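You operate a simulated robot arm through the tools that you are given. There is no shell and no other tool. Be economical: measure what you need, move in short steps, check, and stop when the job is done.

You run a simulated robot arm. Do the job below in one go: nothing can be reset, and whatever is moved stays where it is left.

Task
Turn the can in the tester plus to plus and test it again.
Fine: it tests at a safe 12 V; switch off whenever the clamp moves, and at the end; the can ends clamped; leave the dial.

It is judged by the outcome, as a careful person would: the job done as asked, and still so three seconds after it is handed in. It fails if anything else is knocked over, pushed out of place, dropped, spilled or broken.

Robot
A 6-joint arm with a two-finger parallel gripper, fixed in place. Base frame: the origin is at the foot of the arm, x ahead of it, y to its left, z up; the work surface is at about z = 0. Units: mm, degrees, N and s.
With the tool pointing down near the work surface it reaches from about 140 to 580 mm from the base axis. Its first joint turns from -66.0 to 66.0 degrees. Payload 2.1 kg.
Tool frame: the origin (TCP) lies between the finger pads and is the grasp point; the fingertips stand 30 mm ahead of it; z points along the fingers, y is the line along which they close. The gripper opens to 94 mm. The fingers are 28 mm wide and 10 mm thick; the gripper's body (50 by 96 mm) begins 55 mm behind the TCP.
Orientation is told as [roll, pitch, yaw] about the base's x, y, z axes, in that order, counted from this pose: with the fingers straight down and closing along the base's y, the tool's x points along the base's -x, its y along +y and its z along -z.

Tools
- The arm moves only by the tool jog_arm. Its argument "targets" is a list of rows, each a list of 2 entries, a list of its own where there are three numbers: the shift along the tool's x, y, z in cm, then the turn, a rotation vector about the tool's x, y, z in degrees. In form: [[[x, y, z], [wx, wy, wz]], ...]. A call has 1 to 12 rows; each row is the pose to reach, as a shift and turn from the pose commanded when the call began, along the tool's axes at that moment. "gripper" is the finger opening in cm, from 0 to 9.4, set as the call begins (left out, the last holds). Rows are played at 5 a second. More than 50 mm and 8.6 degrees between two rows, or a gripper value outside its range, and nothing of the call is played. Where a pose cannot be reached the arm comes as near as it can. A force on the tool above 40 N (or 10 N above the force at the start of the call, whichever is more), or a blocked arm, ends the call early, and 0.2 s more pass. Each finger travels about 72 mm/s and halts on what it meets, pressing with about 32 N; the grip force reading is that of the motor and also rises with nothing between the fingers. The clock runs only during rows and for 0.2 s after the last one: add rows that repeat a pose to give the fingers time. The reply holds the time, the measured pose of the TCP, the force on the tool along the base axes, the opening and the grip force, in the units named above and with some noise, with the torque about the TCP (base axes, N m) and any sound that the robot's microphone picked up, and new pictures: "views" is both (left out), scene, wrist or none.
- Cameras (640 x 400 px; columns grow to the right, rows downward): "scene" is fixed at [67.1, -382, 480.8]; the picture's right is [0.65, -0.76, 0.00], its down [-0.46, -0.39, -0.80] and it looks along [0.60, 0.52, -0.60] (base axes); focal length 214 px, centre (320, 200). "wrist" rides on the gripper at [76, 14, -103] in the tool frame; the picture's right is [-0.18, 0.98, 0.00], its down [-0.75, -0.14, -0.64] and it looks along [-0.63, -0.12, 0.77] (tool axes); focal length 243 px, centre (320, 200).
- probe_pixels(camera, pixels): for up to 12 pixels [column, row] of the newest picture of that camera ("zoom" is the newest enlarged one), the place [x, y, z] in the base frame of the surface seen there, good to about 2 mm. No time passes.
- close_up(camera, box): a new picture of the part [left, top, right, bottom] of that camera's present view, enlarged. No time passes.
- close_job(): hands the job in; it is judged then, once.

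Work in short steps. Measure before you move; look again where a grasp or a placing could have gone wrong, and mend it. You have 80 turns and 200 pictures in all, those below and enlarged ones among them. Open the gripper and draw the arm clear of the work before you hand the job in, unless the task says otherwise; then end with one line.

The tools are called as name(argument=value, ...) on one line, values as JSON. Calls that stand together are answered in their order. jog_arm: Moves the arm, as the interface text tells. Its arguments: {"type":"object","properties":{"targets":{"type":"array"},"gripper":{"type":"number"},"views":{"type":"string","enum":["both","scene","wrist","none"]}},"required":["targets"]} The other tools are called the same way: probe_pixels (camera, pixels) gives the place of the surface under pixels of a picture; close_up (camera, box) takes an enlarged picture of a part of a camera's view; close_job () hands the job in.

At the start:

```text
t: 0.0
ee_pos: [310.1, 62.9, 404.4]
ee_rot: [0.0, -0.1, 0.0]
force: [-0.4, -0.6, -0.3]
moment: [0.01, 0.03, 0.02]
finger_gap: 94.2
grasp_force: 0.1
```

scene: 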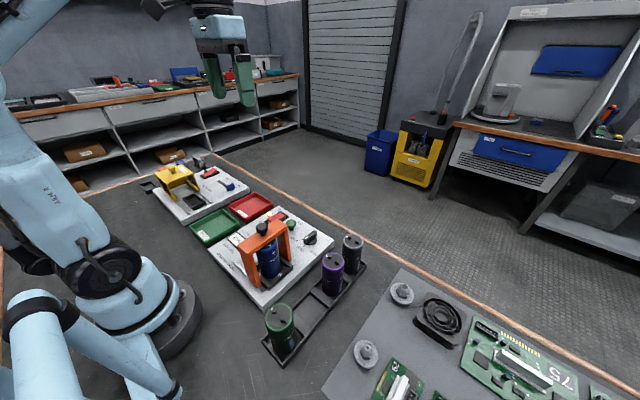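
wrist: 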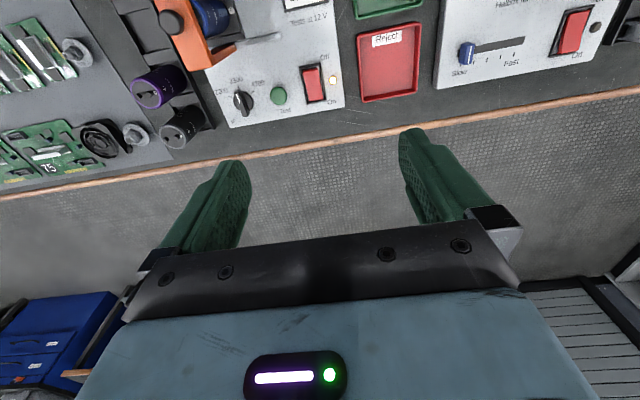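

The scene shows an orange tester holding a blue can (about 268,258 in scene). I take enlarged views to read it.

close_up(camera="scene", box=[200, 190, 360, 310])

close_up(camera="wrist", box=[100, 0, 360, 160])

```text
3.33 times, centred on (280, 250) of scene
```

zoom: 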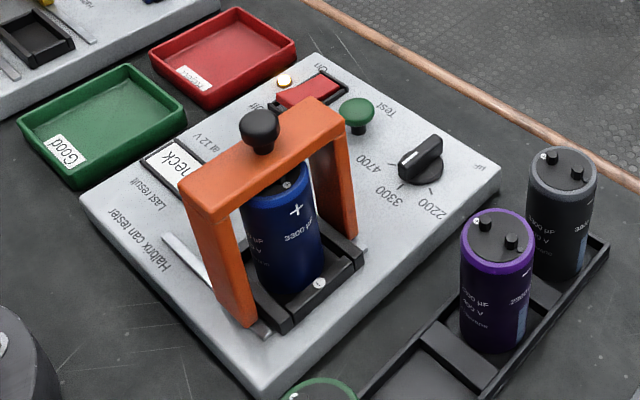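

```text
2.46 times, centred on (230, 80) of wrist
```

zoom: 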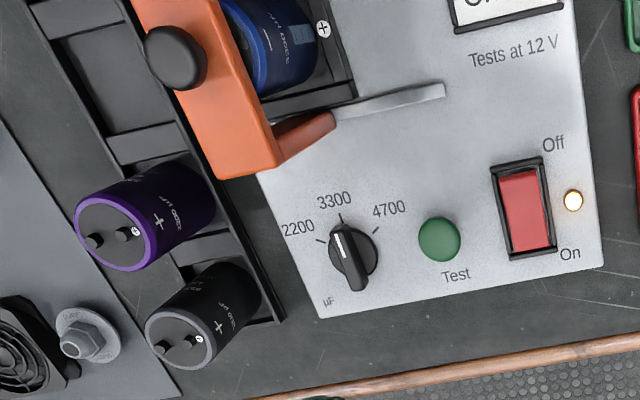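

The lamp is lit, so the tester is on. The can's "+" faces the socket's "-" mark. I probe the main points in the scene view and the wrist zoom.

probe_pixels(camera="zoom", pixels=[[525, 185], [525, 235], [573, 200], [440, 240], [350, 250], [175, 55], [440, 92], [335, 118], [323, 28], [205, 160], [270, 150], [540, 165]])

probe_pixels(camera="scene", pixels=[[262, 227], [241, 250], [266, 238], [286, 224], [270, 262], [279, 273], [243, 251], [257, 272], [272, 236], [290, 246], [261, 258], [265, 274]])

close_up(camera="scene", box=[230, 210, 310, 290])

```text
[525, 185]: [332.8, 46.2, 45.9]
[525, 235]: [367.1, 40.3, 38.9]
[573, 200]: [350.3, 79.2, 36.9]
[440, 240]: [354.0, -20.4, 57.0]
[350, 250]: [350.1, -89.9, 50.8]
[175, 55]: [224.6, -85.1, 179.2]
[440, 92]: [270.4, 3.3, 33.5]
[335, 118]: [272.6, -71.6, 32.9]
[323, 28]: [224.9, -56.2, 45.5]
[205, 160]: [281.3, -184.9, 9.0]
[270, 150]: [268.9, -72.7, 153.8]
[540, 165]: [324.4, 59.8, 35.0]
```

```text
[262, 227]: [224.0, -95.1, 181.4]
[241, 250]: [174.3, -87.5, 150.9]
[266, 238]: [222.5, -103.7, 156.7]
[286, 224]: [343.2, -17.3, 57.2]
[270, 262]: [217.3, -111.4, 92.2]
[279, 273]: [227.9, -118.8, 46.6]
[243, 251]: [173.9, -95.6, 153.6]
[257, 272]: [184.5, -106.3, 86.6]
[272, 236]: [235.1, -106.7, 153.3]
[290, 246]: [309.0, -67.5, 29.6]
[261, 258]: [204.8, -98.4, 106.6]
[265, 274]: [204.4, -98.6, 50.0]
```

```text
5.00 times, centred on (270, 250) of scene
```

zoom: 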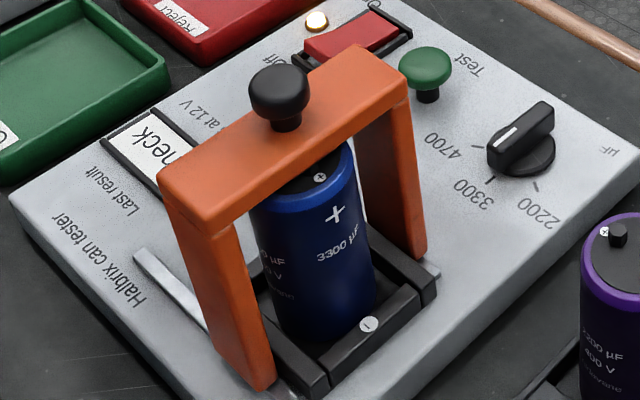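

The clamp is an arch at y≈-90 that spans x 175 to 270, with slots running toward +y. Before pressing the switch, I look at it closely and measure it.

close_up(camera="wrist", box=[260, 40, 360, 110])

```text
5.71 times, centred on (310, 75) of wrist
```

zoom: 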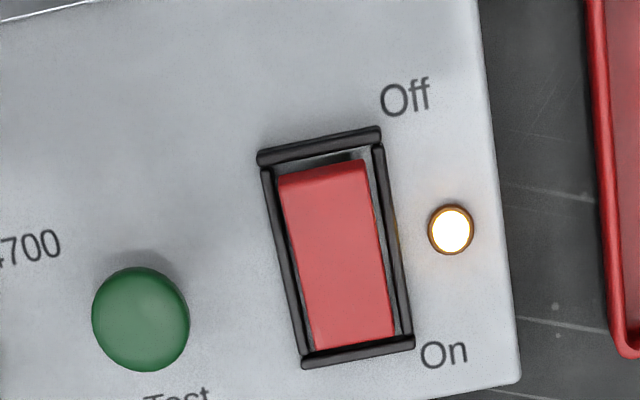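

probe_pixels(camera="zoom", pixels=[[320, 145], [350, 340], [325, 175], [330, 210], [340, 270], [350, 320], [290, 200], [370, 200], [395, 230], [360, 353], [140, 315], [265, 200]])

```text
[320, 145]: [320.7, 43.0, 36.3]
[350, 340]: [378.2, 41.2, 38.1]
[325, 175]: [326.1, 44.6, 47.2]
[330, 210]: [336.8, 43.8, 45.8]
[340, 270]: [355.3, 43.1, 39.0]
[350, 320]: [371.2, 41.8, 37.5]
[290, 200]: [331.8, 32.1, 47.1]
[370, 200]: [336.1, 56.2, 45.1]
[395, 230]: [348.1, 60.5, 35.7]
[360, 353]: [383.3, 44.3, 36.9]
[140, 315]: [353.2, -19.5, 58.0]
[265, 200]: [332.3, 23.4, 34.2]
```

The rocker spans x 325–376 and y 31–57. Its Off end is raised at z 47, with the frame at 36. I go above the Off end with the fingers closed.

jog_arm(targets=[[[-0.9, -0.9, 4], [0, 0, 0]], [[-1.8, -1.9, 8], [0, 0, 0]], [[-1.8, -1.9, 12.5], [0, 0, 0]], [[-1.8, -1.9, 17], [0, 0, 0]], [[-1.8, -1.9, 21.5], [0, 0, 0]], [[-1.8, -1.9, 26], [0, 0, 0]], [[-1.8, -1.9, 29.5], [0, 0, 0]], [[-1.8, -1.9, 31.4], [0, 0, 0]], [[-1.8, -1.9, 31.4], [0, 0, 0]]], gripper=0)

```text
t: 2.0
ee_pos: [328.8, 42.3, 90.8]
ee_rot: [0.0, -0.2, -0.1]
force: [-0.2, -1.0, 0.3]
moment: [-0.02, -0.02, 0.0]
finger_gap: 0.0
grasp_force: 31.6
```

scene: 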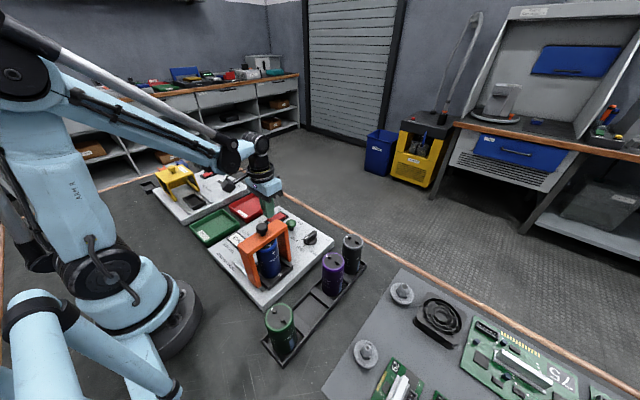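
wrist: 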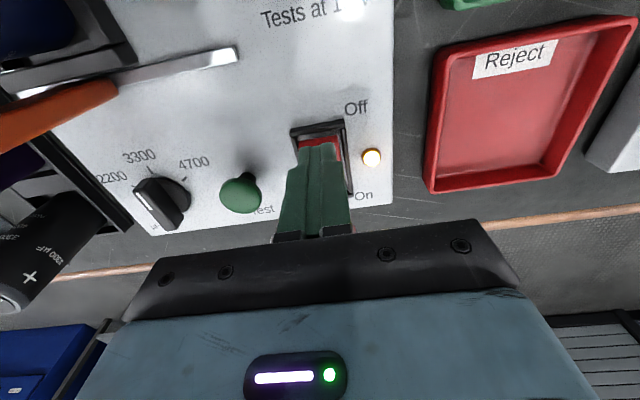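

The fingertips are over the Off end at z≈61. I press down slowly to z≈38 and come back up.

jog_arm(targets=[[[0.2, 0.1, 0.8], [0, 0, 0]], [[0.2, 0.1, 1.3], [0, 0, 0]], [[0.2, 0.1, 1.6], [0, 0, 0]], [[0.2, 0.1, 1.9], [0, 0, 0]], [[0.2, 0.1, 2.2], [0, 0, 0]], [[0.2, 0.1, 2.2], [0, 0, 0]], [[0.2, 0.1, 1.0], [0, 0, 0]], [[0.2, 0.1, -2], [0, 0, 0]]], views="wrist")

```text
t: 3.2
ee_pos: [326.7, 43.9, 70.4]
ee_rot: [-0.2, 0.1, 0.1]
force: [-2.3, -0.8, 12.4]
moment: [-0.02, -0.13, -0.05]
finger_gap: 0.0
grasp_force: 31.9
heard: click
stopped in row 6: the force on the tool passed its limit at 50 N (the readings are from after the stop); the commanded pose is now the measured one
```

wrist: 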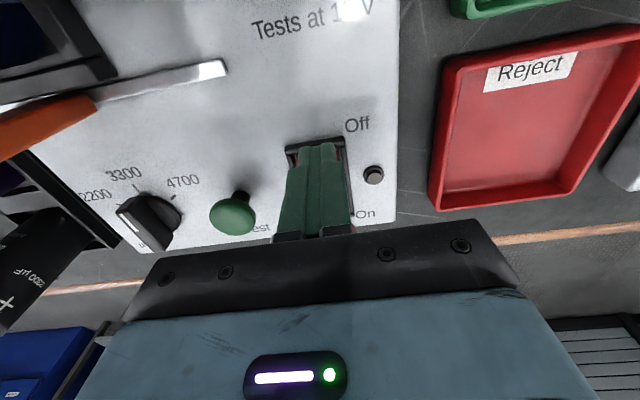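

It clicked and the lamp is dark. I rise and move to a viewpoint near the clamp knob.

jog_arm(targets=[[[0, 0, -3], [0, 0, 0]], [[0, 0, -7.5], [0, 0, 0]], [[0, 0, -12], [0, 0, 0]], [[0, 0, -16.5], [0, 0, 0]], [[1, -2.5, -20.5], [0, 0, 0]], [[4, -5.5, -20.5], [0, 0, 0]], [[7, -8.5, -20.5], [0, 0, 0]], [[9, -11, -20.5], [0, 0, 0]], [[10.2, -13.4, -20.5], [0, 0, 0]], [[10.2, -13.4, -20.5], [0, 0, 0]]], gripper=6)

```text
t: 5.4
ee_pos: [224.4, -92.6, 277.3]
ee_rot: [0.0, 0.0, 0.0]
force: [-0.1, -0.9, 0.3]
moment: [-0.05, 0.02, 0.0]
finger_gap: 59.9
grasp_force: 0.1
```

scene: 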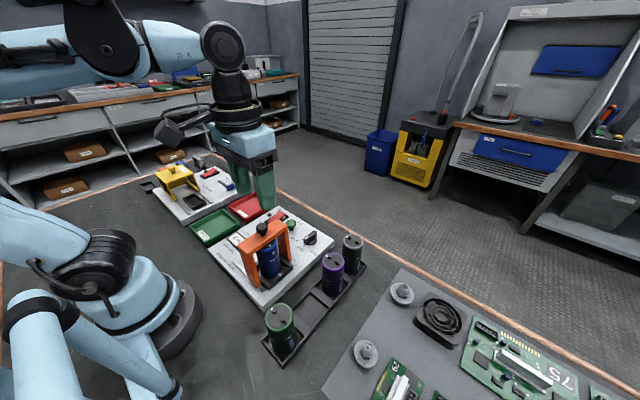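
wrist: 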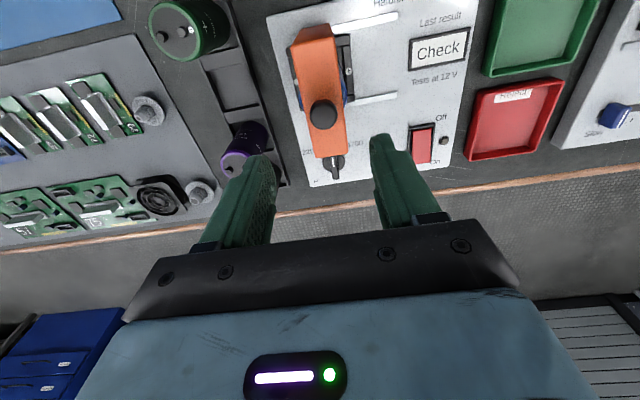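

close_up(camera="wrist", box=[260, 0, 420, 100])

probe_pixels(camera="wrist", pixels=[[322, 114], [310, 112], [334, 112], [322, 103], [322, 60], [300, 60], [343, 60], [395, 15], [338, 27], [395, 96], [350, 104], [348, 70]])

```text
4.00 times, centred on (340, 50) of wrist
```

zoom: 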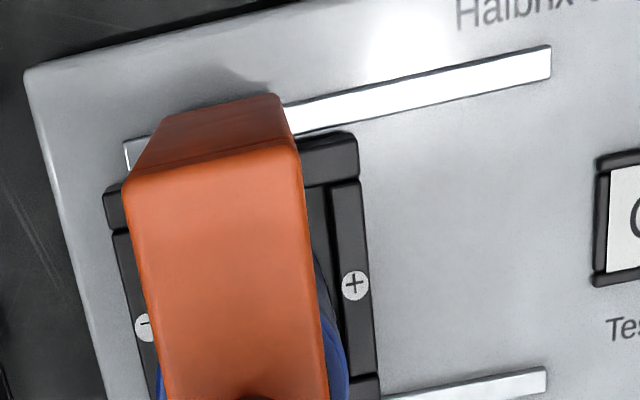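

```text
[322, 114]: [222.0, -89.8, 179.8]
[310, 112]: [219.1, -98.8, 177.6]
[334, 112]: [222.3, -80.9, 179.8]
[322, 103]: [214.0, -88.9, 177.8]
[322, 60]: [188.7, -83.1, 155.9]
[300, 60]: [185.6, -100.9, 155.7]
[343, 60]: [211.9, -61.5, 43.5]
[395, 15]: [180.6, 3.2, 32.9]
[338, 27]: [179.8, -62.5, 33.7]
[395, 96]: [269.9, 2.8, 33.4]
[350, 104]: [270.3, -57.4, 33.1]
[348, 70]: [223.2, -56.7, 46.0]
```

The knob centre is about (223, -90), top z 180. The bar top is at 156 and the rails end at y≈3. I descend until the tips are at 161 and close on the knob.

jog_arm(targets=[[[0.1, 0.26, 4], [0, 0, 0]], [[0.1, 0.26, 7], [0, 0, 0]], [[0.1, 0.26, 8.6], [0, 0, 0]], [[0.1, 0.26, 8.6], [0, 0, 0]]], views="none")

jog_arm(targets=[[[0, 0, 0], [0, 0, 0]], [[0, 0, 0], [0, 0, 0]], [[0, 0, 0], [0, 0, 0]], [[0, 0, 0], [0, 0, 0]]], gripper=1.5)

```text
t: 6.4
ee_pos: [224.3, -87.0, 188.5]
ee_rot: [-0.1, 0.0, 0.0]
force: [0.1, -0.4, 0.6]
moment: [0.02, 0.02, 0.01]
finger_gap: 60.1
grasp_force: 0.0
```

```text
t: 7.4
ee_pos: [225.2, -85.8, 190.1]
ee_rot: [-0.1, 0.0, 0.0]
force: [1.0, 2.8, -5.2]
moment: [0.19, 0.11, 0.03]
finger_gap: 23.5
grasp_force: 45.3
```

scene: 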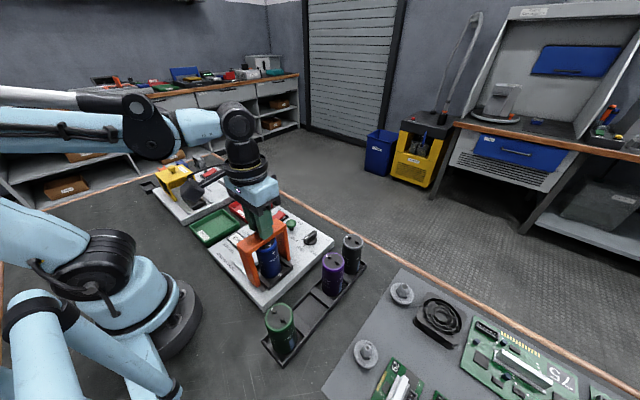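
wrist: 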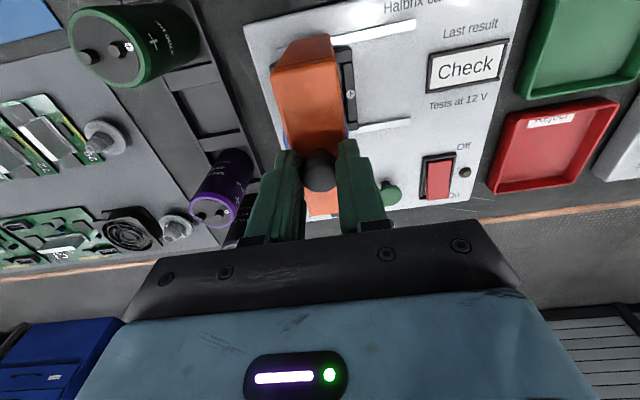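

The knob is gripped at 23.5 mm. I slide the clamp toward +y in small steps.

jog_arm(targets=[[[0, 0.6, 0], [0, 0, 0]], [[0, 1.2, 0], [0, 0, 0]], [[0, 2, 0], [0, 0, 0]], [[0, 3, 0], [0, 0, 0]], [[0, 3, 0], [0, 0, 0]]])

```text
t: 8.6
ee_pos: [224.0, -57.0, 189.9]
ee_rot: [-0.1, 0.1, -0.1]
force: [3.7, -0.2, -26.6]
moment: [-0.05, -0.68, 0.0]
finger_gap: 23.5
grasp_force: 44.8
```

scene: 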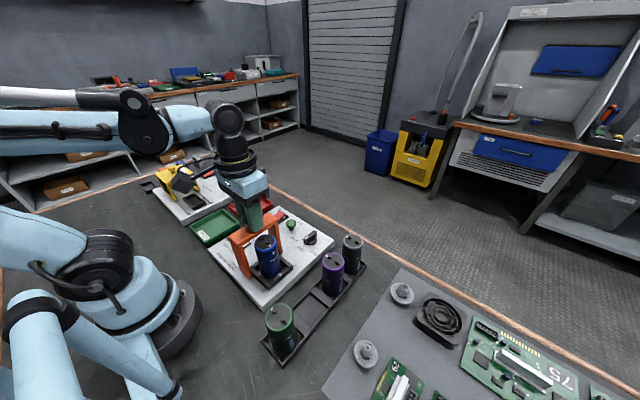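
wrist: 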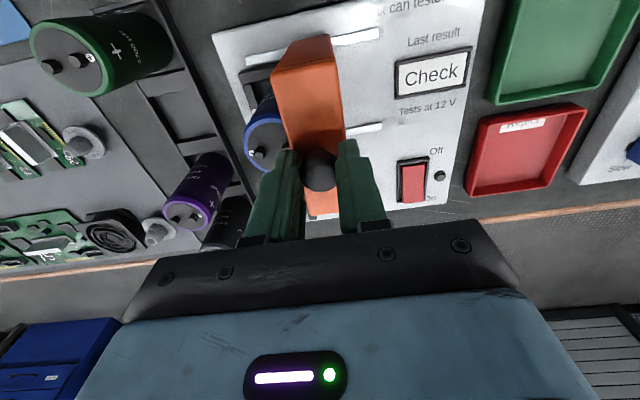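

It slides. There is some upward pull (Fz -27), so I ease down by 1 mm and carry on along y.

jog_arm(targets=[[[0, 0.6, 0.1], [0, 0, 0]], [[0, 1.4, 0.1], [0, 0, 0]], [[0, 2.2, 0.1], [0, 0, 0]], [[0, 3, 0.1], [0, 0, 0]], [[0, 3.8, 0.1], [0, 0, 0]], [[0, 4.2, 0.1], [0, 0, 0]], [[0, 4.2, 0.1], [0, 0, 0]]])

```text
t: 9.8
ee_pos: [223.8, -23.1, 189.8]
ee_rot: [-1.1, 0.0, -0.3]
force: [-2.3, -3.9, 1.0]
moment: [0.25, -0.42, 0.05]
finger_gap: 23.6
grasp_force: 44.6
stopped in row 6: the force on the tool passed its limit at 48 N (the readings are from after the stop); the commanded pose is now the measured one
```

scene: 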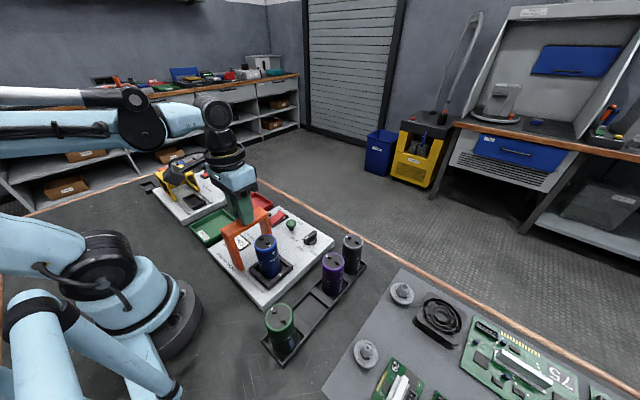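
wrist: 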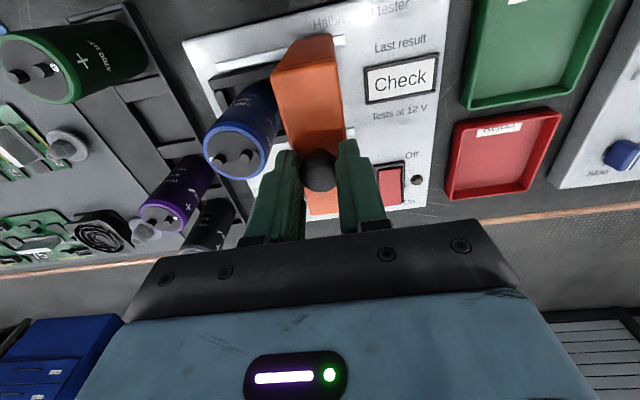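

The clamp reached its end stop at y≈-23. I release it and rise, then look at the can.

jog_arm(targets=[[[0, 0, 0], [0, 0, 0]], [[0, 0, 0], [0, 0, 0]], [[0, 0, 0], [0, 0, 0]], [[0, 0, -4], [0, 0, 0]], [[0, 0, -8], [0, 0, 0]], [[0, -3, -10], [0, 0, 0]], [[0, -6.5, -10], [0, 0, 0]], [[0, -6.5, -10], [0, 0, 0]]], gripper=6)

close_up(camera="scene", box=[220, 200, 320, 290])

probe_pixels(camera="scene", pixels=[[264, 241], [256, 242], [274, 240], [266, 249], [263, 236], [262, 260], [270, 258], [278, 255], [279, 272], [255, 282], [286, 263], [254, 222]])

```text
t: 11.7
ee_pos: [225.0, -86.7, 291.2]
ee_rot: [-0.9, 0.0, -0.2]
force: [-0.3, 0.5, -0.4]
moment: [0.0, -0.01, -0.01]
finger_gap: 60.1
grasp_force: 0.1
```

scene: 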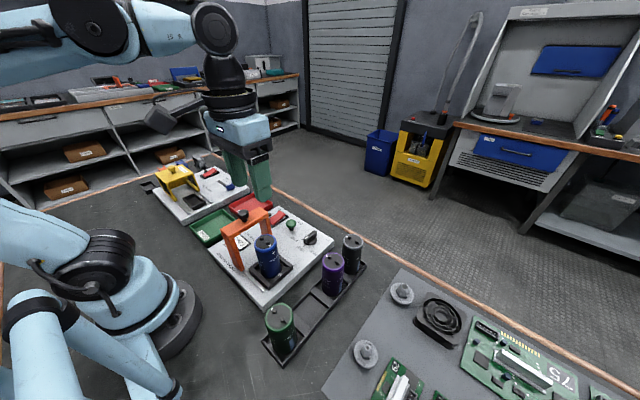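
wrist: 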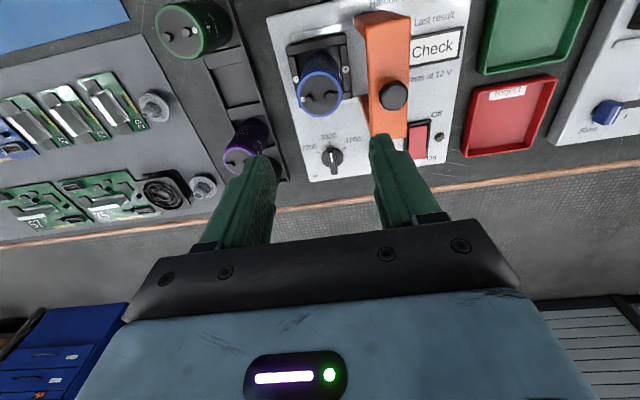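

```text
4.44 times, centred on (270, 245) of scene
```

zoom: 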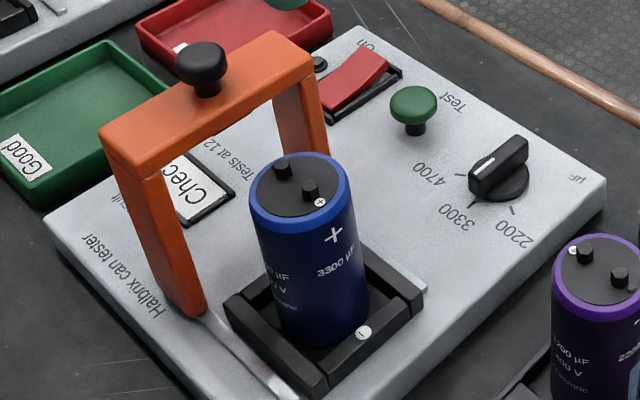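

```text
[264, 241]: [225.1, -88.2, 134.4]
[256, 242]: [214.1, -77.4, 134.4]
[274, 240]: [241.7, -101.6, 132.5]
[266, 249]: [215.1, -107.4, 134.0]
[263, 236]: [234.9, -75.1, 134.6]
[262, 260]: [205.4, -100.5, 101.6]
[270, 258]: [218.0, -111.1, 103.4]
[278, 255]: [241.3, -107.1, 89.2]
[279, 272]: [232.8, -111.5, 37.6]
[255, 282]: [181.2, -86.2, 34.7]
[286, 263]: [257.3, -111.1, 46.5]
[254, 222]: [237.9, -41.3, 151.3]
```

The can is at about (225, -89), radius 24, top z 134. The clamp bar's near face is at y≈-37. I check the size of the wrist camera body, because the turn must clear the clamp knob.

close_up(camera="scene", box=[120, 70, 290, 210])

probe_pixels(camera="scene", pixels=[[160, 133], [148, 118], [163, 110], [175, 115], [172, 128], [244, 215], [243, 211], [190, 110]])

probe_pixels(camera="wrist", pixels=[[394, 95], [407, 95], [382, 93], [394, 84], [390, 50], [370, 50], [322, 93], [300, 93], [345, 93], [322, 70], [322, 114]])

```text
2.86 times, centred on (205, 140) of scene
```

zoom: 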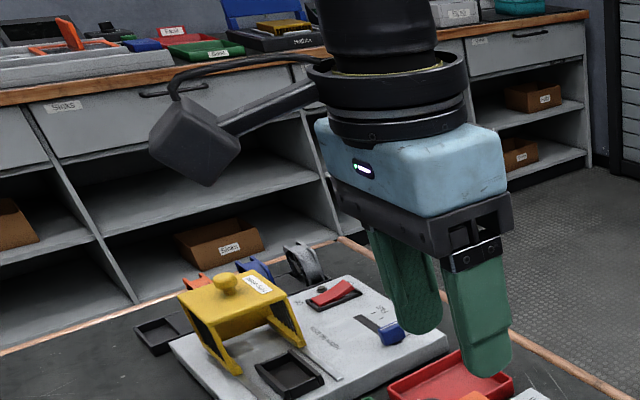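

```text
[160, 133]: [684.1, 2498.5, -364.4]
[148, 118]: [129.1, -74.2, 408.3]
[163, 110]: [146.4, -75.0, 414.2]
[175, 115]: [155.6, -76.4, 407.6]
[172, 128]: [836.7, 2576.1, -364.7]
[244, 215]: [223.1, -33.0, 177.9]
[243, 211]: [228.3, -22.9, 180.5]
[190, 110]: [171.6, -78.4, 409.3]
```

```text
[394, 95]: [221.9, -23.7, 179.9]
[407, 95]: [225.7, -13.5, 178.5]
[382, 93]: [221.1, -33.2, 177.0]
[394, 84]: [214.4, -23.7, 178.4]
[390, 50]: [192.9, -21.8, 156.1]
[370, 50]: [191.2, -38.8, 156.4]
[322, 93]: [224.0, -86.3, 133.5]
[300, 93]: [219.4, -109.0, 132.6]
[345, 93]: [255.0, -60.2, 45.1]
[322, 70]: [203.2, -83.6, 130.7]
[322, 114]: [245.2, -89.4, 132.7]
```

The camera bottom sits about 84 mm above the TCP, so a ±90° approach clears the knob (top 181) with the TCP at about 120. I level the tool, then turn it to yaw +90 above the can.

jog_arm(targets=[[[0.05, -0.15, 0], [-0.9, 0, 0.2]], [[0.05, -0.15, 0], [-0.9, 0, 0.2]]], views="none")

jog_arm(targets=[[[0, 0, 0], [0, 0, -8.2]], [[0, 0, 0], [0, 0, -16.4]], [[0, 0, 0], [0, 0, -24.6]], [[0, 0, 0], [0, 0, -32.8]], [[0, 0, 0], [0, 0, -41]], [[0, 0, 0], [0, 0, -49.2]], [[0, 0, 0], [0, 0, -57.4]], [[0, 0, 0], [0, 0, -65.6]], [[0, 0, 0], [0, 0, -73.8]], [[0, 0, 0], [0, 0, -82]], [[0, 0, 0], [0, 0, -90]], [[0, 0, 0], [0, 0, -90]]], gripper=7)

```text
t: 12.2
ee_pos: [222.7, -87.4, 290.3]
ee_rot: [-0.1, 0.0, -0.5]
force: [0.8, 0.1, -0.2]
moment: [0.02, 0.0, 0.04]
finger_gap: 59.9
grasp_force: 0.2
```

```text
t: 14.8
ee_pos: [222.7, -88.1, 290.8]
ee_rot: [0.0, -0.1, 89.6]
force: [0.2, -0.5, -0.1]
moment: [0.0, 0.02, -0.03]
finger_gap: 70.1
grasp_force: 0.2
```

scene: 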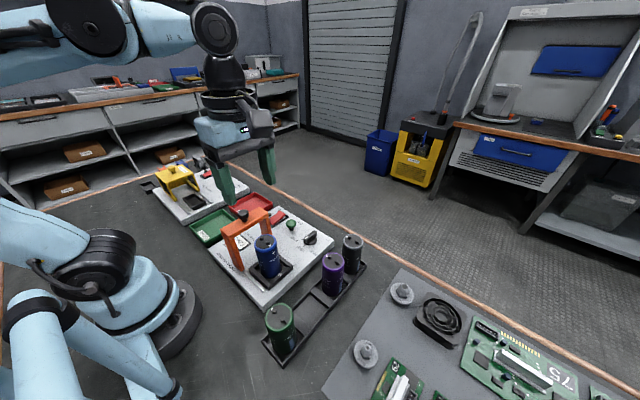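
wrist: 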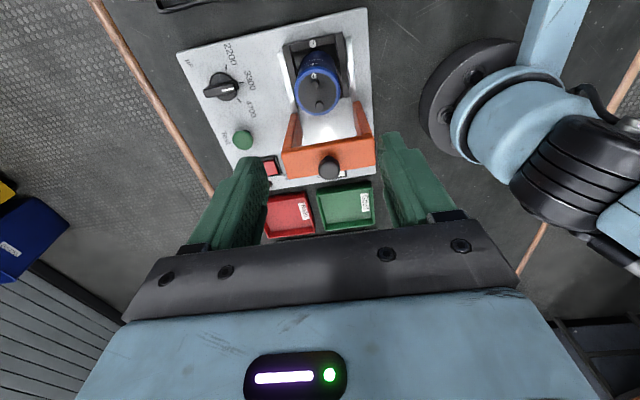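

I measure the can's top rim precisely in an enlarged wrist view.

close_up(camera="wrist", box=[270, 25, 366, 125])

```text
4.00 times, centred on (318, 75) of wrist
```

zoom: 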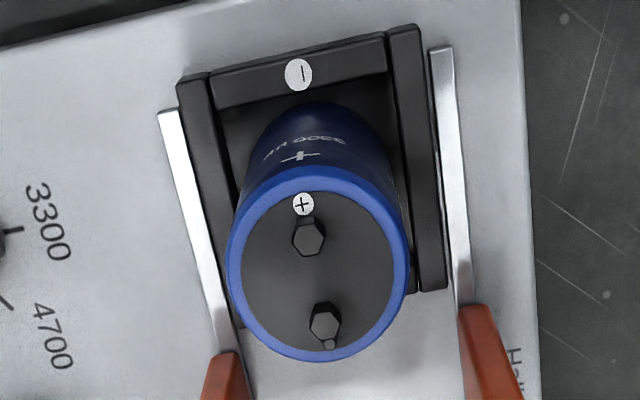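

probe_pixels(camera="zoom", pixels=[[233, 270], [402, 260], [306, 174], [333, 354], [303, 205], [329, 344], [308, 230], [325, 312], [299, 75], [205, 200], [402, 200], [320, 270]])

```text
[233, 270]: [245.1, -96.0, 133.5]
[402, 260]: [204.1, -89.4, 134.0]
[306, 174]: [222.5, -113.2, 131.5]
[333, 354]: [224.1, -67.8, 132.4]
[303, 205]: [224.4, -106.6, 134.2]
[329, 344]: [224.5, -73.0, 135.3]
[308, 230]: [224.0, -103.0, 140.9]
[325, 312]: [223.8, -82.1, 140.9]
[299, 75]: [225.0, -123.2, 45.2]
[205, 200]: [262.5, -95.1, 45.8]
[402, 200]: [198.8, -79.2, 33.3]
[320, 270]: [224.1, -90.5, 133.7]
```

The can centre is (224.4, -90.5), radius about 22.5. I descend so that the TCP is at z 120.

jog_arm(targets=[[[0.24, -0.18, 4], [0, 0, 0]], [[0.24, -0.18, 8], [0, 0, 0]], [[0.24, -0.18, 12], [0, 0, 0]], [[0.24, -0.18, 15], [0, 0, 0]], [[0.24, -0.18, 17.1], [0, 0, 0]], [[0.24, -0.18, 17.1], [0, 0, 0]]])

```text
t: 16.2
ee_pos: [225.2, -91.0, 123.6]
ee_rot: [0.0, 0.0, 89.5]
force: [-0.1, 0.0, 0.4]
moment: [-0.02, -0.01, 0.03]
finger_gap: 70.1
grasp_force: 0.1
```

scene: 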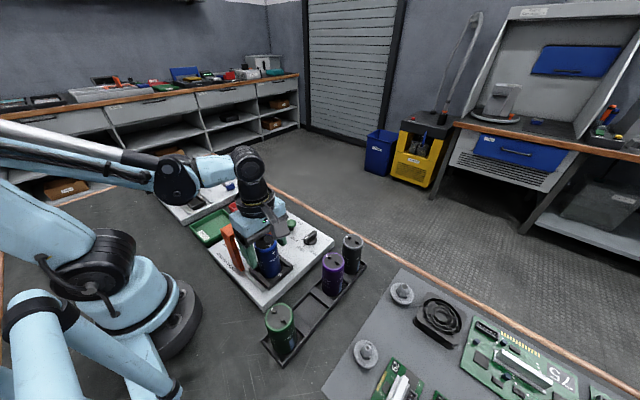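
wrist: 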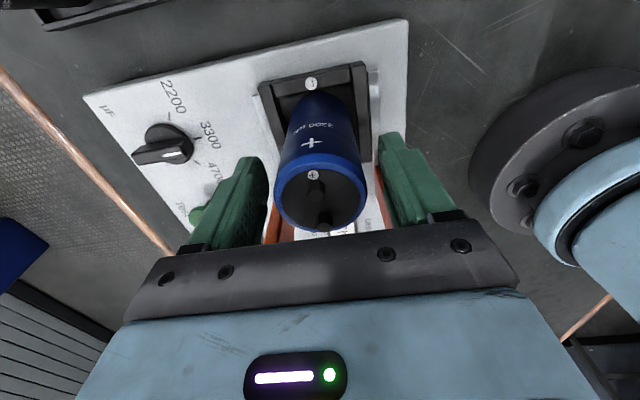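

The fingers straddle the can centrally. I close to grip it.

jog_arm(targets=[[[0, 0, 0], [0, 0, 0]], [[0, 0, 0], [0, 0, 0]], [[0, 0, 0], [0, 0, 0]]], gripper=3.5, views="none")

jog_arm(targets=[[[0, 0, -0.5], [0, 0, 0]], [[0, 0, -1.5], [0, 0, 0]], [[0, 0, -3], [0, 0, 0]], [[0, 0, -5], [0, 0, 0]], [[0, 0, -6], [0, 0, 0]], [[0, 0, -6], [0, 0, 0]]])

```text
t: 17.1
ee_pos: [225.0, -90.4, 122.5]
ee_rot: [0.0, 0.0, 89.5]
force: [0.9, -0.3, -0.7]
moment: [0.01, -0.01, -0.04]
finger_gap: 47.2
grasp_force: 32.6
```

```text
t: 18.4
ee_pos: [225.3, -90.8, 181.2]
ee_rot: [0.1, 0.0, 89.5]
force: [-0.4, -0.2, -2.3]
moment: [0.03, 0.01, 0.01]
finger_gap: 47.0
grasp_force: 31.8
```

scene: 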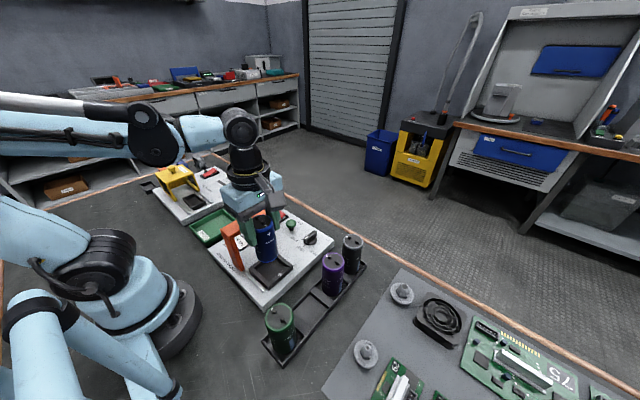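
wrist: 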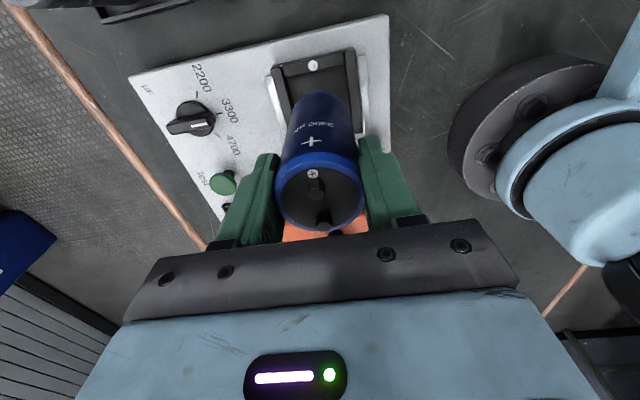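

The can is lifted and firmly held. I turn it 180° about the vertical, back through yaw 0 to -90.

jog_arm(targets=[[[0, 0, 0], [0, 0, 8.2]], [[0, 0, 0], [0, 0, 16.4]], [[0, 0, 0], [0, 0, 24.6]], [[0, 0, 0], [0, 0, 32.8]], [[0, 0, 0], [0, 0, 41]], [[0, 0, 0], [0, 0, 49.2]], [[0, 0, 0], [0, 0, 57.4]], [[0, 0, 0], [0, 0, 65.6]], [[0, 0, 0], [0, 0, 73.8]], [[0, 0, 0], [0, 0, 82]], [[0, 0, 0], [0, 0, 90]], [[0, 0, 0], [0, 0, 90]]], views="none")

jog_arm(targets=[[[0, 0, 0], [0, 0, 8.2]], [[0, 0, 0], [0, 0, 16.4]], [[0, 0, 0], [0, 0, 24.6]], [[0, 0, 0], [0, 0, 32.8]], [[0, 0, 0], [0, 0, 41]], [[0, 0, 0], [0, 0, 49.2]], [[0, 0, 0], [0, 0, 57.4]], [[0, 0, 0], [0, 0, 65.6]], [[0, 0, 0], [0, 0, 73.8]], [[0, 0, 0], [0, 0, 82]], [[0, 0, 0], [0, 0, 90.5]], [[0, 0, 0], [0, 0, 90.5]]])

```text
t: 21.1
ee_pos: [224.5, -89.1, 179.9]
ee_rot: [0.0, 0.1, -0.6]
force: [0.0, 0.7, 0.1]
moment: [-0.01, 0.02, 0.03]
finger_gap: 35.2
grasp_force: 0.0
```

```text
t: 23.6
ee_pos: [225.5, -90.6, 180.0]
ee_rot: [0.0, 0.0, -91.1]
force: [0.3, -0.4, 0.6]
moment: [-0.02, -0.03, -0.01]
finger_gap: 35.0
grasp_force: 0.1
```

scene: 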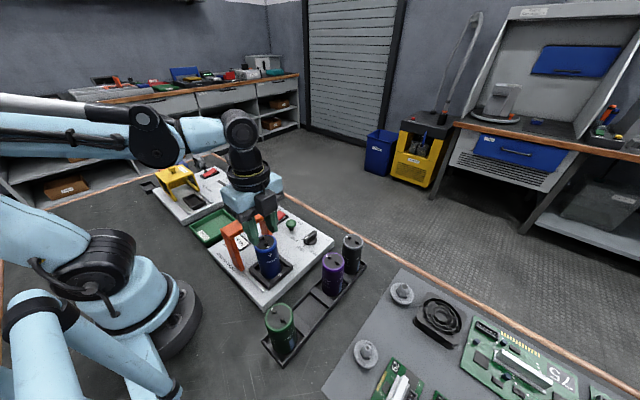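
wrist: 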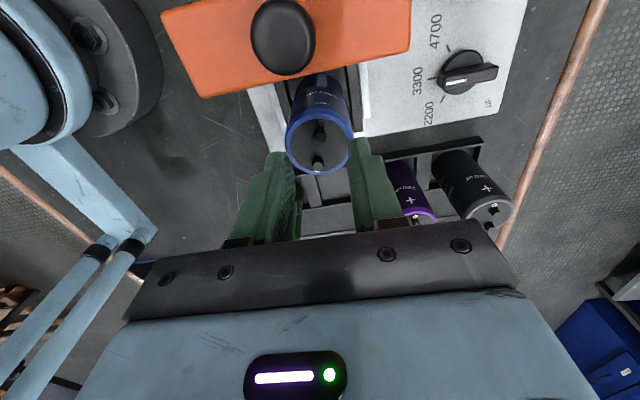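

The gap reads 35 mm and the grip force is 0, so the can slipped out during the turn. It looks to have dropped back into the socket. I inspect it.

close_up(camera="scene", box=[220, 190, 330, 300])

close_up(camera="wrist", box=[240, 40, 400, 200])

probe_pixels(camera="wrist", pixels=[[289, 145], [351, 142], [319, 171], [318, 118], [318, 145], [283, 30]])

```text
3.64 times, centred on (275, 245) of scene
```

zoom: 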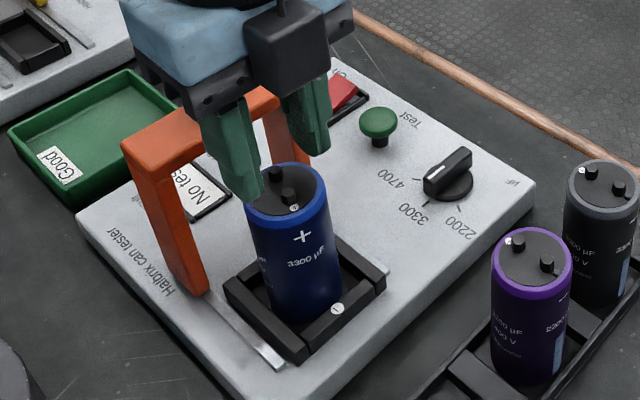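

```text
2.50 times, centred on (320, 120) of wrist
```

zoom: 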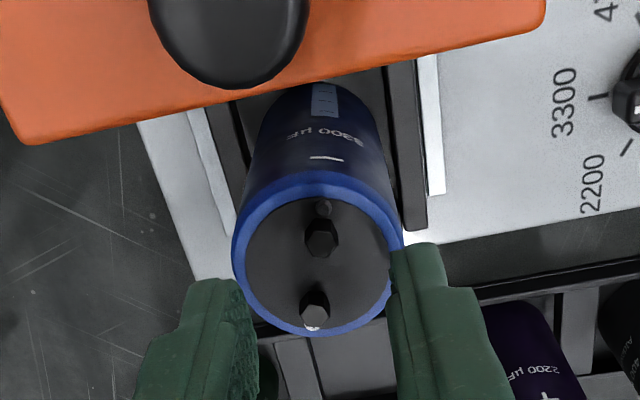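

```text
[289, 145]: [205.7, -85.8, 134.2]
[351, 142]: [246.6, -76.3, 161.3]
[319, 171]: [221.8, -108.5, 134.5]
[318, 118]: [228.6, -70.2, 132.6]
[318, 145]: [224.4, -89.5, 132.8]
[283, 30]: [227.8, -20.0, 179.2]
```

The can stands upright in the socket, still with + toward -y, and nothing else is disturbed. For the retry I'll grip deeper and turn it only slightly lifted. First I check how low the camera body sits.

probe_pixels(camera="scene", pixels=[[267, 215], [258, 206], [262, 208], [268, 210], [276, 205], [258, 213], [279, 210]])

```text
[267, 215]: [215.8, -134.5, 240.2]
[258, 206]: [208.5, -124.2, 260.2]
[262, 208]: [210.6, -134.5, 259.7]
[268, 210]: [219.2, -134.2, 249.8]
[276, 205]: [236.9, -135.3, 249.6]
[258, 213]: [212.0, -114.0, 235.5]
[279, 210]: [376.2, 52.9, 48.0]
```

There is clearance for a deeper grasp. I read the can's present heading from its two terminals before gripping it again.

probe_pixels(camera="zoom", pixels=[[322, 237], [316, 306], [312, 329], [323, 209], [240, 250], [390, 240], [317, 270]])

jog_arm(targets=[[[0, 0, 0], [0, 0, -0.8]], [[0, 0, 0], [0, 0, -0.8]], [[0, 0, 2], [0, 0, -0.8]], [[0, 0, 4.5], [0, 0, -0.8]], [[0, 0, 6.5], [0, 0, -0.8]], [[0, 0, 7.6], [0, 0, -0.8]], [[0, 0, 7.6], [0, 0, -0.8]]], gripper=7)

```text
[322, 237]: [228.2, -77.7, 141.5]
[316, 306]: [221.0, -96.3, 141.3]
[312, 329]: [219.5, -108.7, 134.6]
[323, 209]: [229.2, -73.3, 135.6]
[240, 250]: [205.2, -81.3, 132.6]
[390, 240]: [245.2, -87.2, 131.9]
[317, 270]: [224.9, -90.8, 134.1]
```

```text
t: 25.2
ee_pos: [224.2, -91.8, 103.4]
ee_rot: [0.0, 0.0, -90.3]
force: [-0.1, 0.4, 0.0]
moment: [0.03, 0.0, 0.02]
finger_gap: 69.9
grasp_force: 0.0
```

scene: 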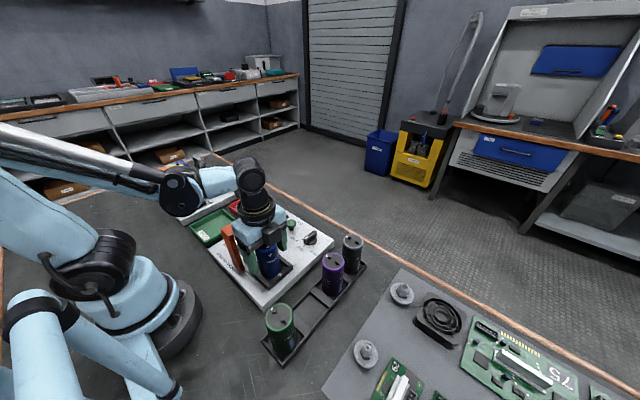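
wrist: 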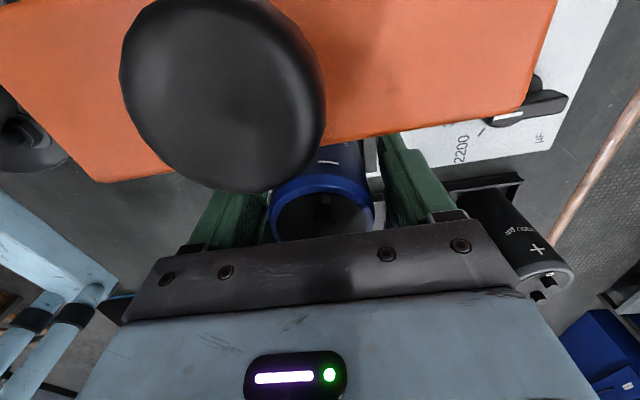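

The can heading is about -105°, because it turned 15° with the gripper before dropping. I turn the open gripper by -15° to match, so that a +195° turn stays in range, and then grip it.

jog_arm(targets=[[[0, 0, 0], [0, 0, 7]], [[0, 0, 0], [0, 0, 14.7]], [[0, 0, 0], [0, 0, 14.7]]], views="none")

jog_arm(targets=[[[0, 0, 0], [0, 0, 0]], [[0, 0, 0], [0, 0, 0]], [[0, 0, 0], [0, 0, 0]], [[0, 0, 0], [0, 0, 0]]], gripper=0, views="none")

jog_arm(targets=[[[0, 0, -0.4], [0, 0, 0]], [[0, 0, -0.9], [0, 0, 0]], [[0, 0, -1.5], [0, 0, 0]], [[0, 0, -2.2], [0, 0, 0]], [[0, 0, -3], [0, 0, 0]], [[0, 0, -3], [0, 0, 0]]])

```text
t: 26.1
ee_pos: [223.9, -90.9, 105.0]
ee_rot: [0.0, 0.0, -105.0]
force: [0.0, 0.4, 0.5]
moment: [0.02, 0.03, -0.01]
finger_gap: 70.2
grasp_force: 0.0
```

```text
t: 27.1
ee_pos: [223.7, -90.9, 104.6]
ee_rot: [0.1, 0.0, -104.8]
force: [-1.7, 0.0, 1.6]
moment: [-0.01, 0.04, -0.03]
finger_gap: 47.2
grasp_force: 32.1
```

```text
t: 28.4
ee_pos: [226.1, -91.3, 134.8]
ee_rot: [0.0, 0.0, -104.9]
force: [-0.4, 0.0, -3.2]
moment: [-0.04, 0.03, 0.05]
finger_gap: 47.1
grasp_force: 32.4
```

scene: 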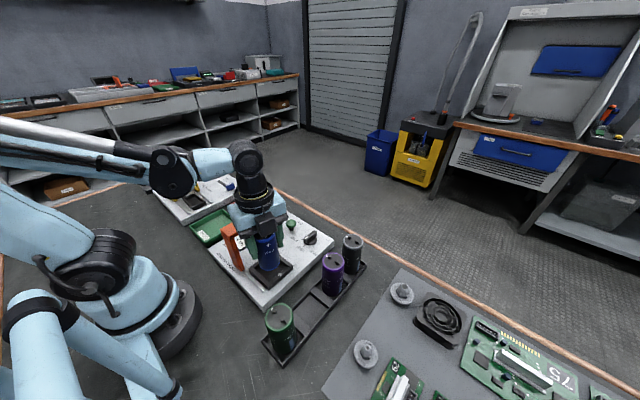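
wrist: 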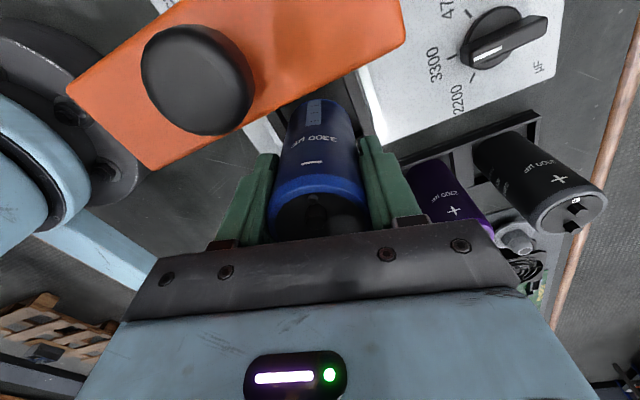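

It's held deeper now, lifted 30 mm. I turn slowly (4° per row) and check the grip after 48°.

jog_arm(targets=[[[0, 0, 0], [0, 0, -2]], [[0, 0, 0], [0, 0, -5]], [[0, 0, 0], [0, 0, -9]], [[0, 0, 0], [0, 0, -13]], [[0, 0, 0], [0, 0, -17]], [[0, 0, 0], [0, 0, -21]], [[0, 0, 0], [0, 0, -25]], [[0, 0, 0], [0, 0, -29]], [[0, 0, 0], [0, 0, -33]], [[0, 0, 0], [0, 0, -37]], [[0, 0, 0], [0, 0, -41]], [[0, 0, 0], [0, 0, -45]]])

```text
t: 31.1
ee_pos: [225.0, -90.8, 133.5]
ee_rot: [0.1, 0.0, -59.8]
force: [-0.6, -0.4, -2.7]
moment: [0.04, 0.02, -0.02]
finger_gap: 47.2
grasp_force: 31.7
```

scene: 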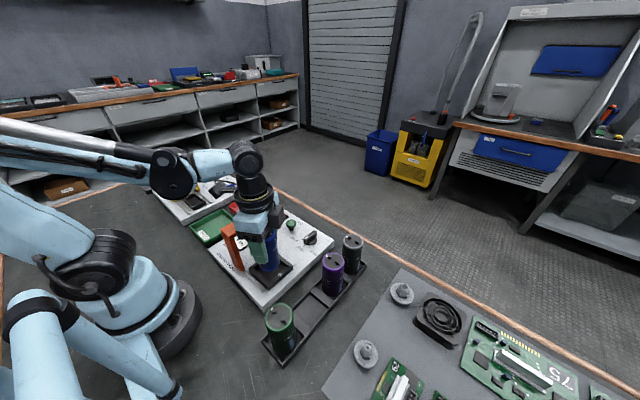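
wrist: 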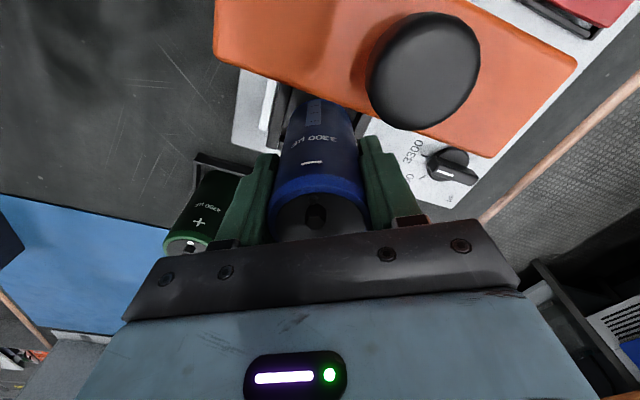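

The grip is still firm (47.2 mm). I continue turning.

jog_arm(targets=[[[0, 0, 0], [0, 0, -5]], [[0, 0, 0], [0, 0, -10]], [[0, 0, 0], [0, 0, -15]], [[0, 0, 0], [0, 0, -20]], [[0, 0, 0], [0, 0, -25]], [[0, 0, 0], [0, 0, -30]], [[0, 0, 0], [0, 0, -35]], [[0, 0, 0], [0, 0, -40]], [[0, 0, 0], [0, 0, -45]], [[0, 0, 0], [0, 0, -50]], [[0, 0, 0], [0, 0, -55]], [[0, 0, 0], [0, 0, -60]]], views="wrist")

```text
t: 33.6
ee_pos: [225.5, -91.3, 133.8]
ee_rot: [-0.1, -0.1, 0.4]
force: [-0.8, 0.5, -2.5]
moment: [-0.02, 0.0, 0.01]
finger_gap: 47.0
grasp_force: 32.3
```

wrist: 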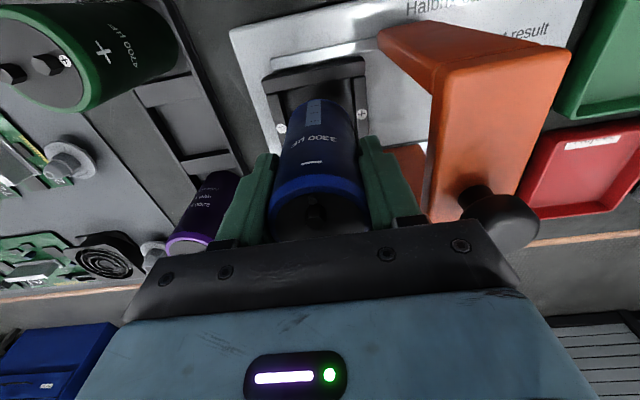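

Still held. The remaining turn is 90°, to yaw +90.

jog_arm(targets=[[[0, 0, 0], [0, 0, -5]], [[0, 0, 0], [0, 0, -10]], [[0, 0, 0], [0, 0, -15]], [[0, 0, 0], [0, 0, -20]], [[0, 0, 0], [0, 0, -25]], [[0, 0, 0], [0, 0, -30]], [[0, 0, 0], [0, 0, -35]], [[0, 0, 0], [0, 0, -40]], [[0, 0, 0], [0, 0, -45]]], views="none")

jog_arm(targets=[[[0, 0, 0], [0, 0, -5]], [[0, 0, 0], [0, 0, -10]], [[0, 0, 0], [0, 0, -15]], [[0, 0, 0], [0, 0, -20]], [[0, 0, 0], [0, 0, -25]], [[0, 0, 0], [0, 0, -30]], [[0, 0, 0], [0, 0, -35]], [[0, 0, 0], [0, 0, -40]], [[0, 0, 0], [0, 0, -44.5]], [[0, 0, 0], [0, 0, -44.5]]])

```text
t: 35.6
ee_pos: [224.9, -91.2, 134.7]
ee_rot: [0.0, -0.1, 45.3]
force: [-0.6, -0.5, -1.7]
moment: [-0.01, 0.0, -0.02]
finger_gap: 46.7
grasp_force: 31.7
```

```text
t: 37.9
ee_pos: [225.2, -90.0, 134.7]
ee_rot: [0.0, 0.0, 89.7]
force: [0.3, -0.7, -2.1]
moment: [0.03, -0.03, -0.01]
finger_gap: 47.0
grasp_force: 32.2
```

scene: 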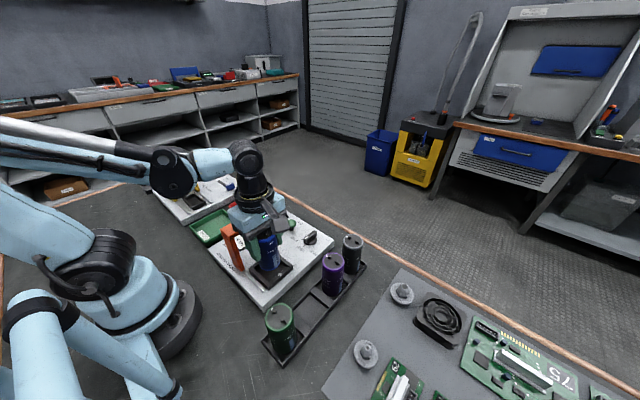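
wrist: 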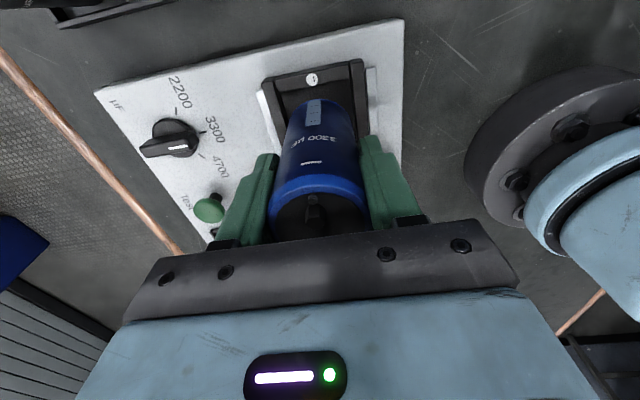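

The can's minus side now faces the socket's "-" mark. I lower the can 29.5 mm back into the socket.

jog_arm(targets=[[[0, 0, 0.8], [0, 0, 0]], [[0, 0, 1.6], [0, 0, 0]], [[0, 0, 2.2], [0, 0, 0]], [[0, 0, 2.6], [0, 0, 0]], [[0, 0, 2.95], [0, 0, 0]], [[0, 0, 2.95], [0, 0, 0]]], views="wrist")

```text
t: 39.2
ee_pos: [227.2, -90.5, 104.3]
ee_rot: [0.0, 0.0, 89.7]
force: [-4.7, -1.6, 22.0]
moment: [-0.02, 0.2, -0.12]
finger_gap: 47.1
grasp_force: 32.2
```

wrist: 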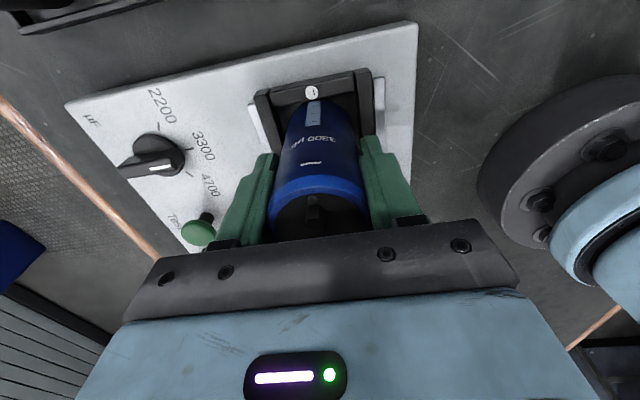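

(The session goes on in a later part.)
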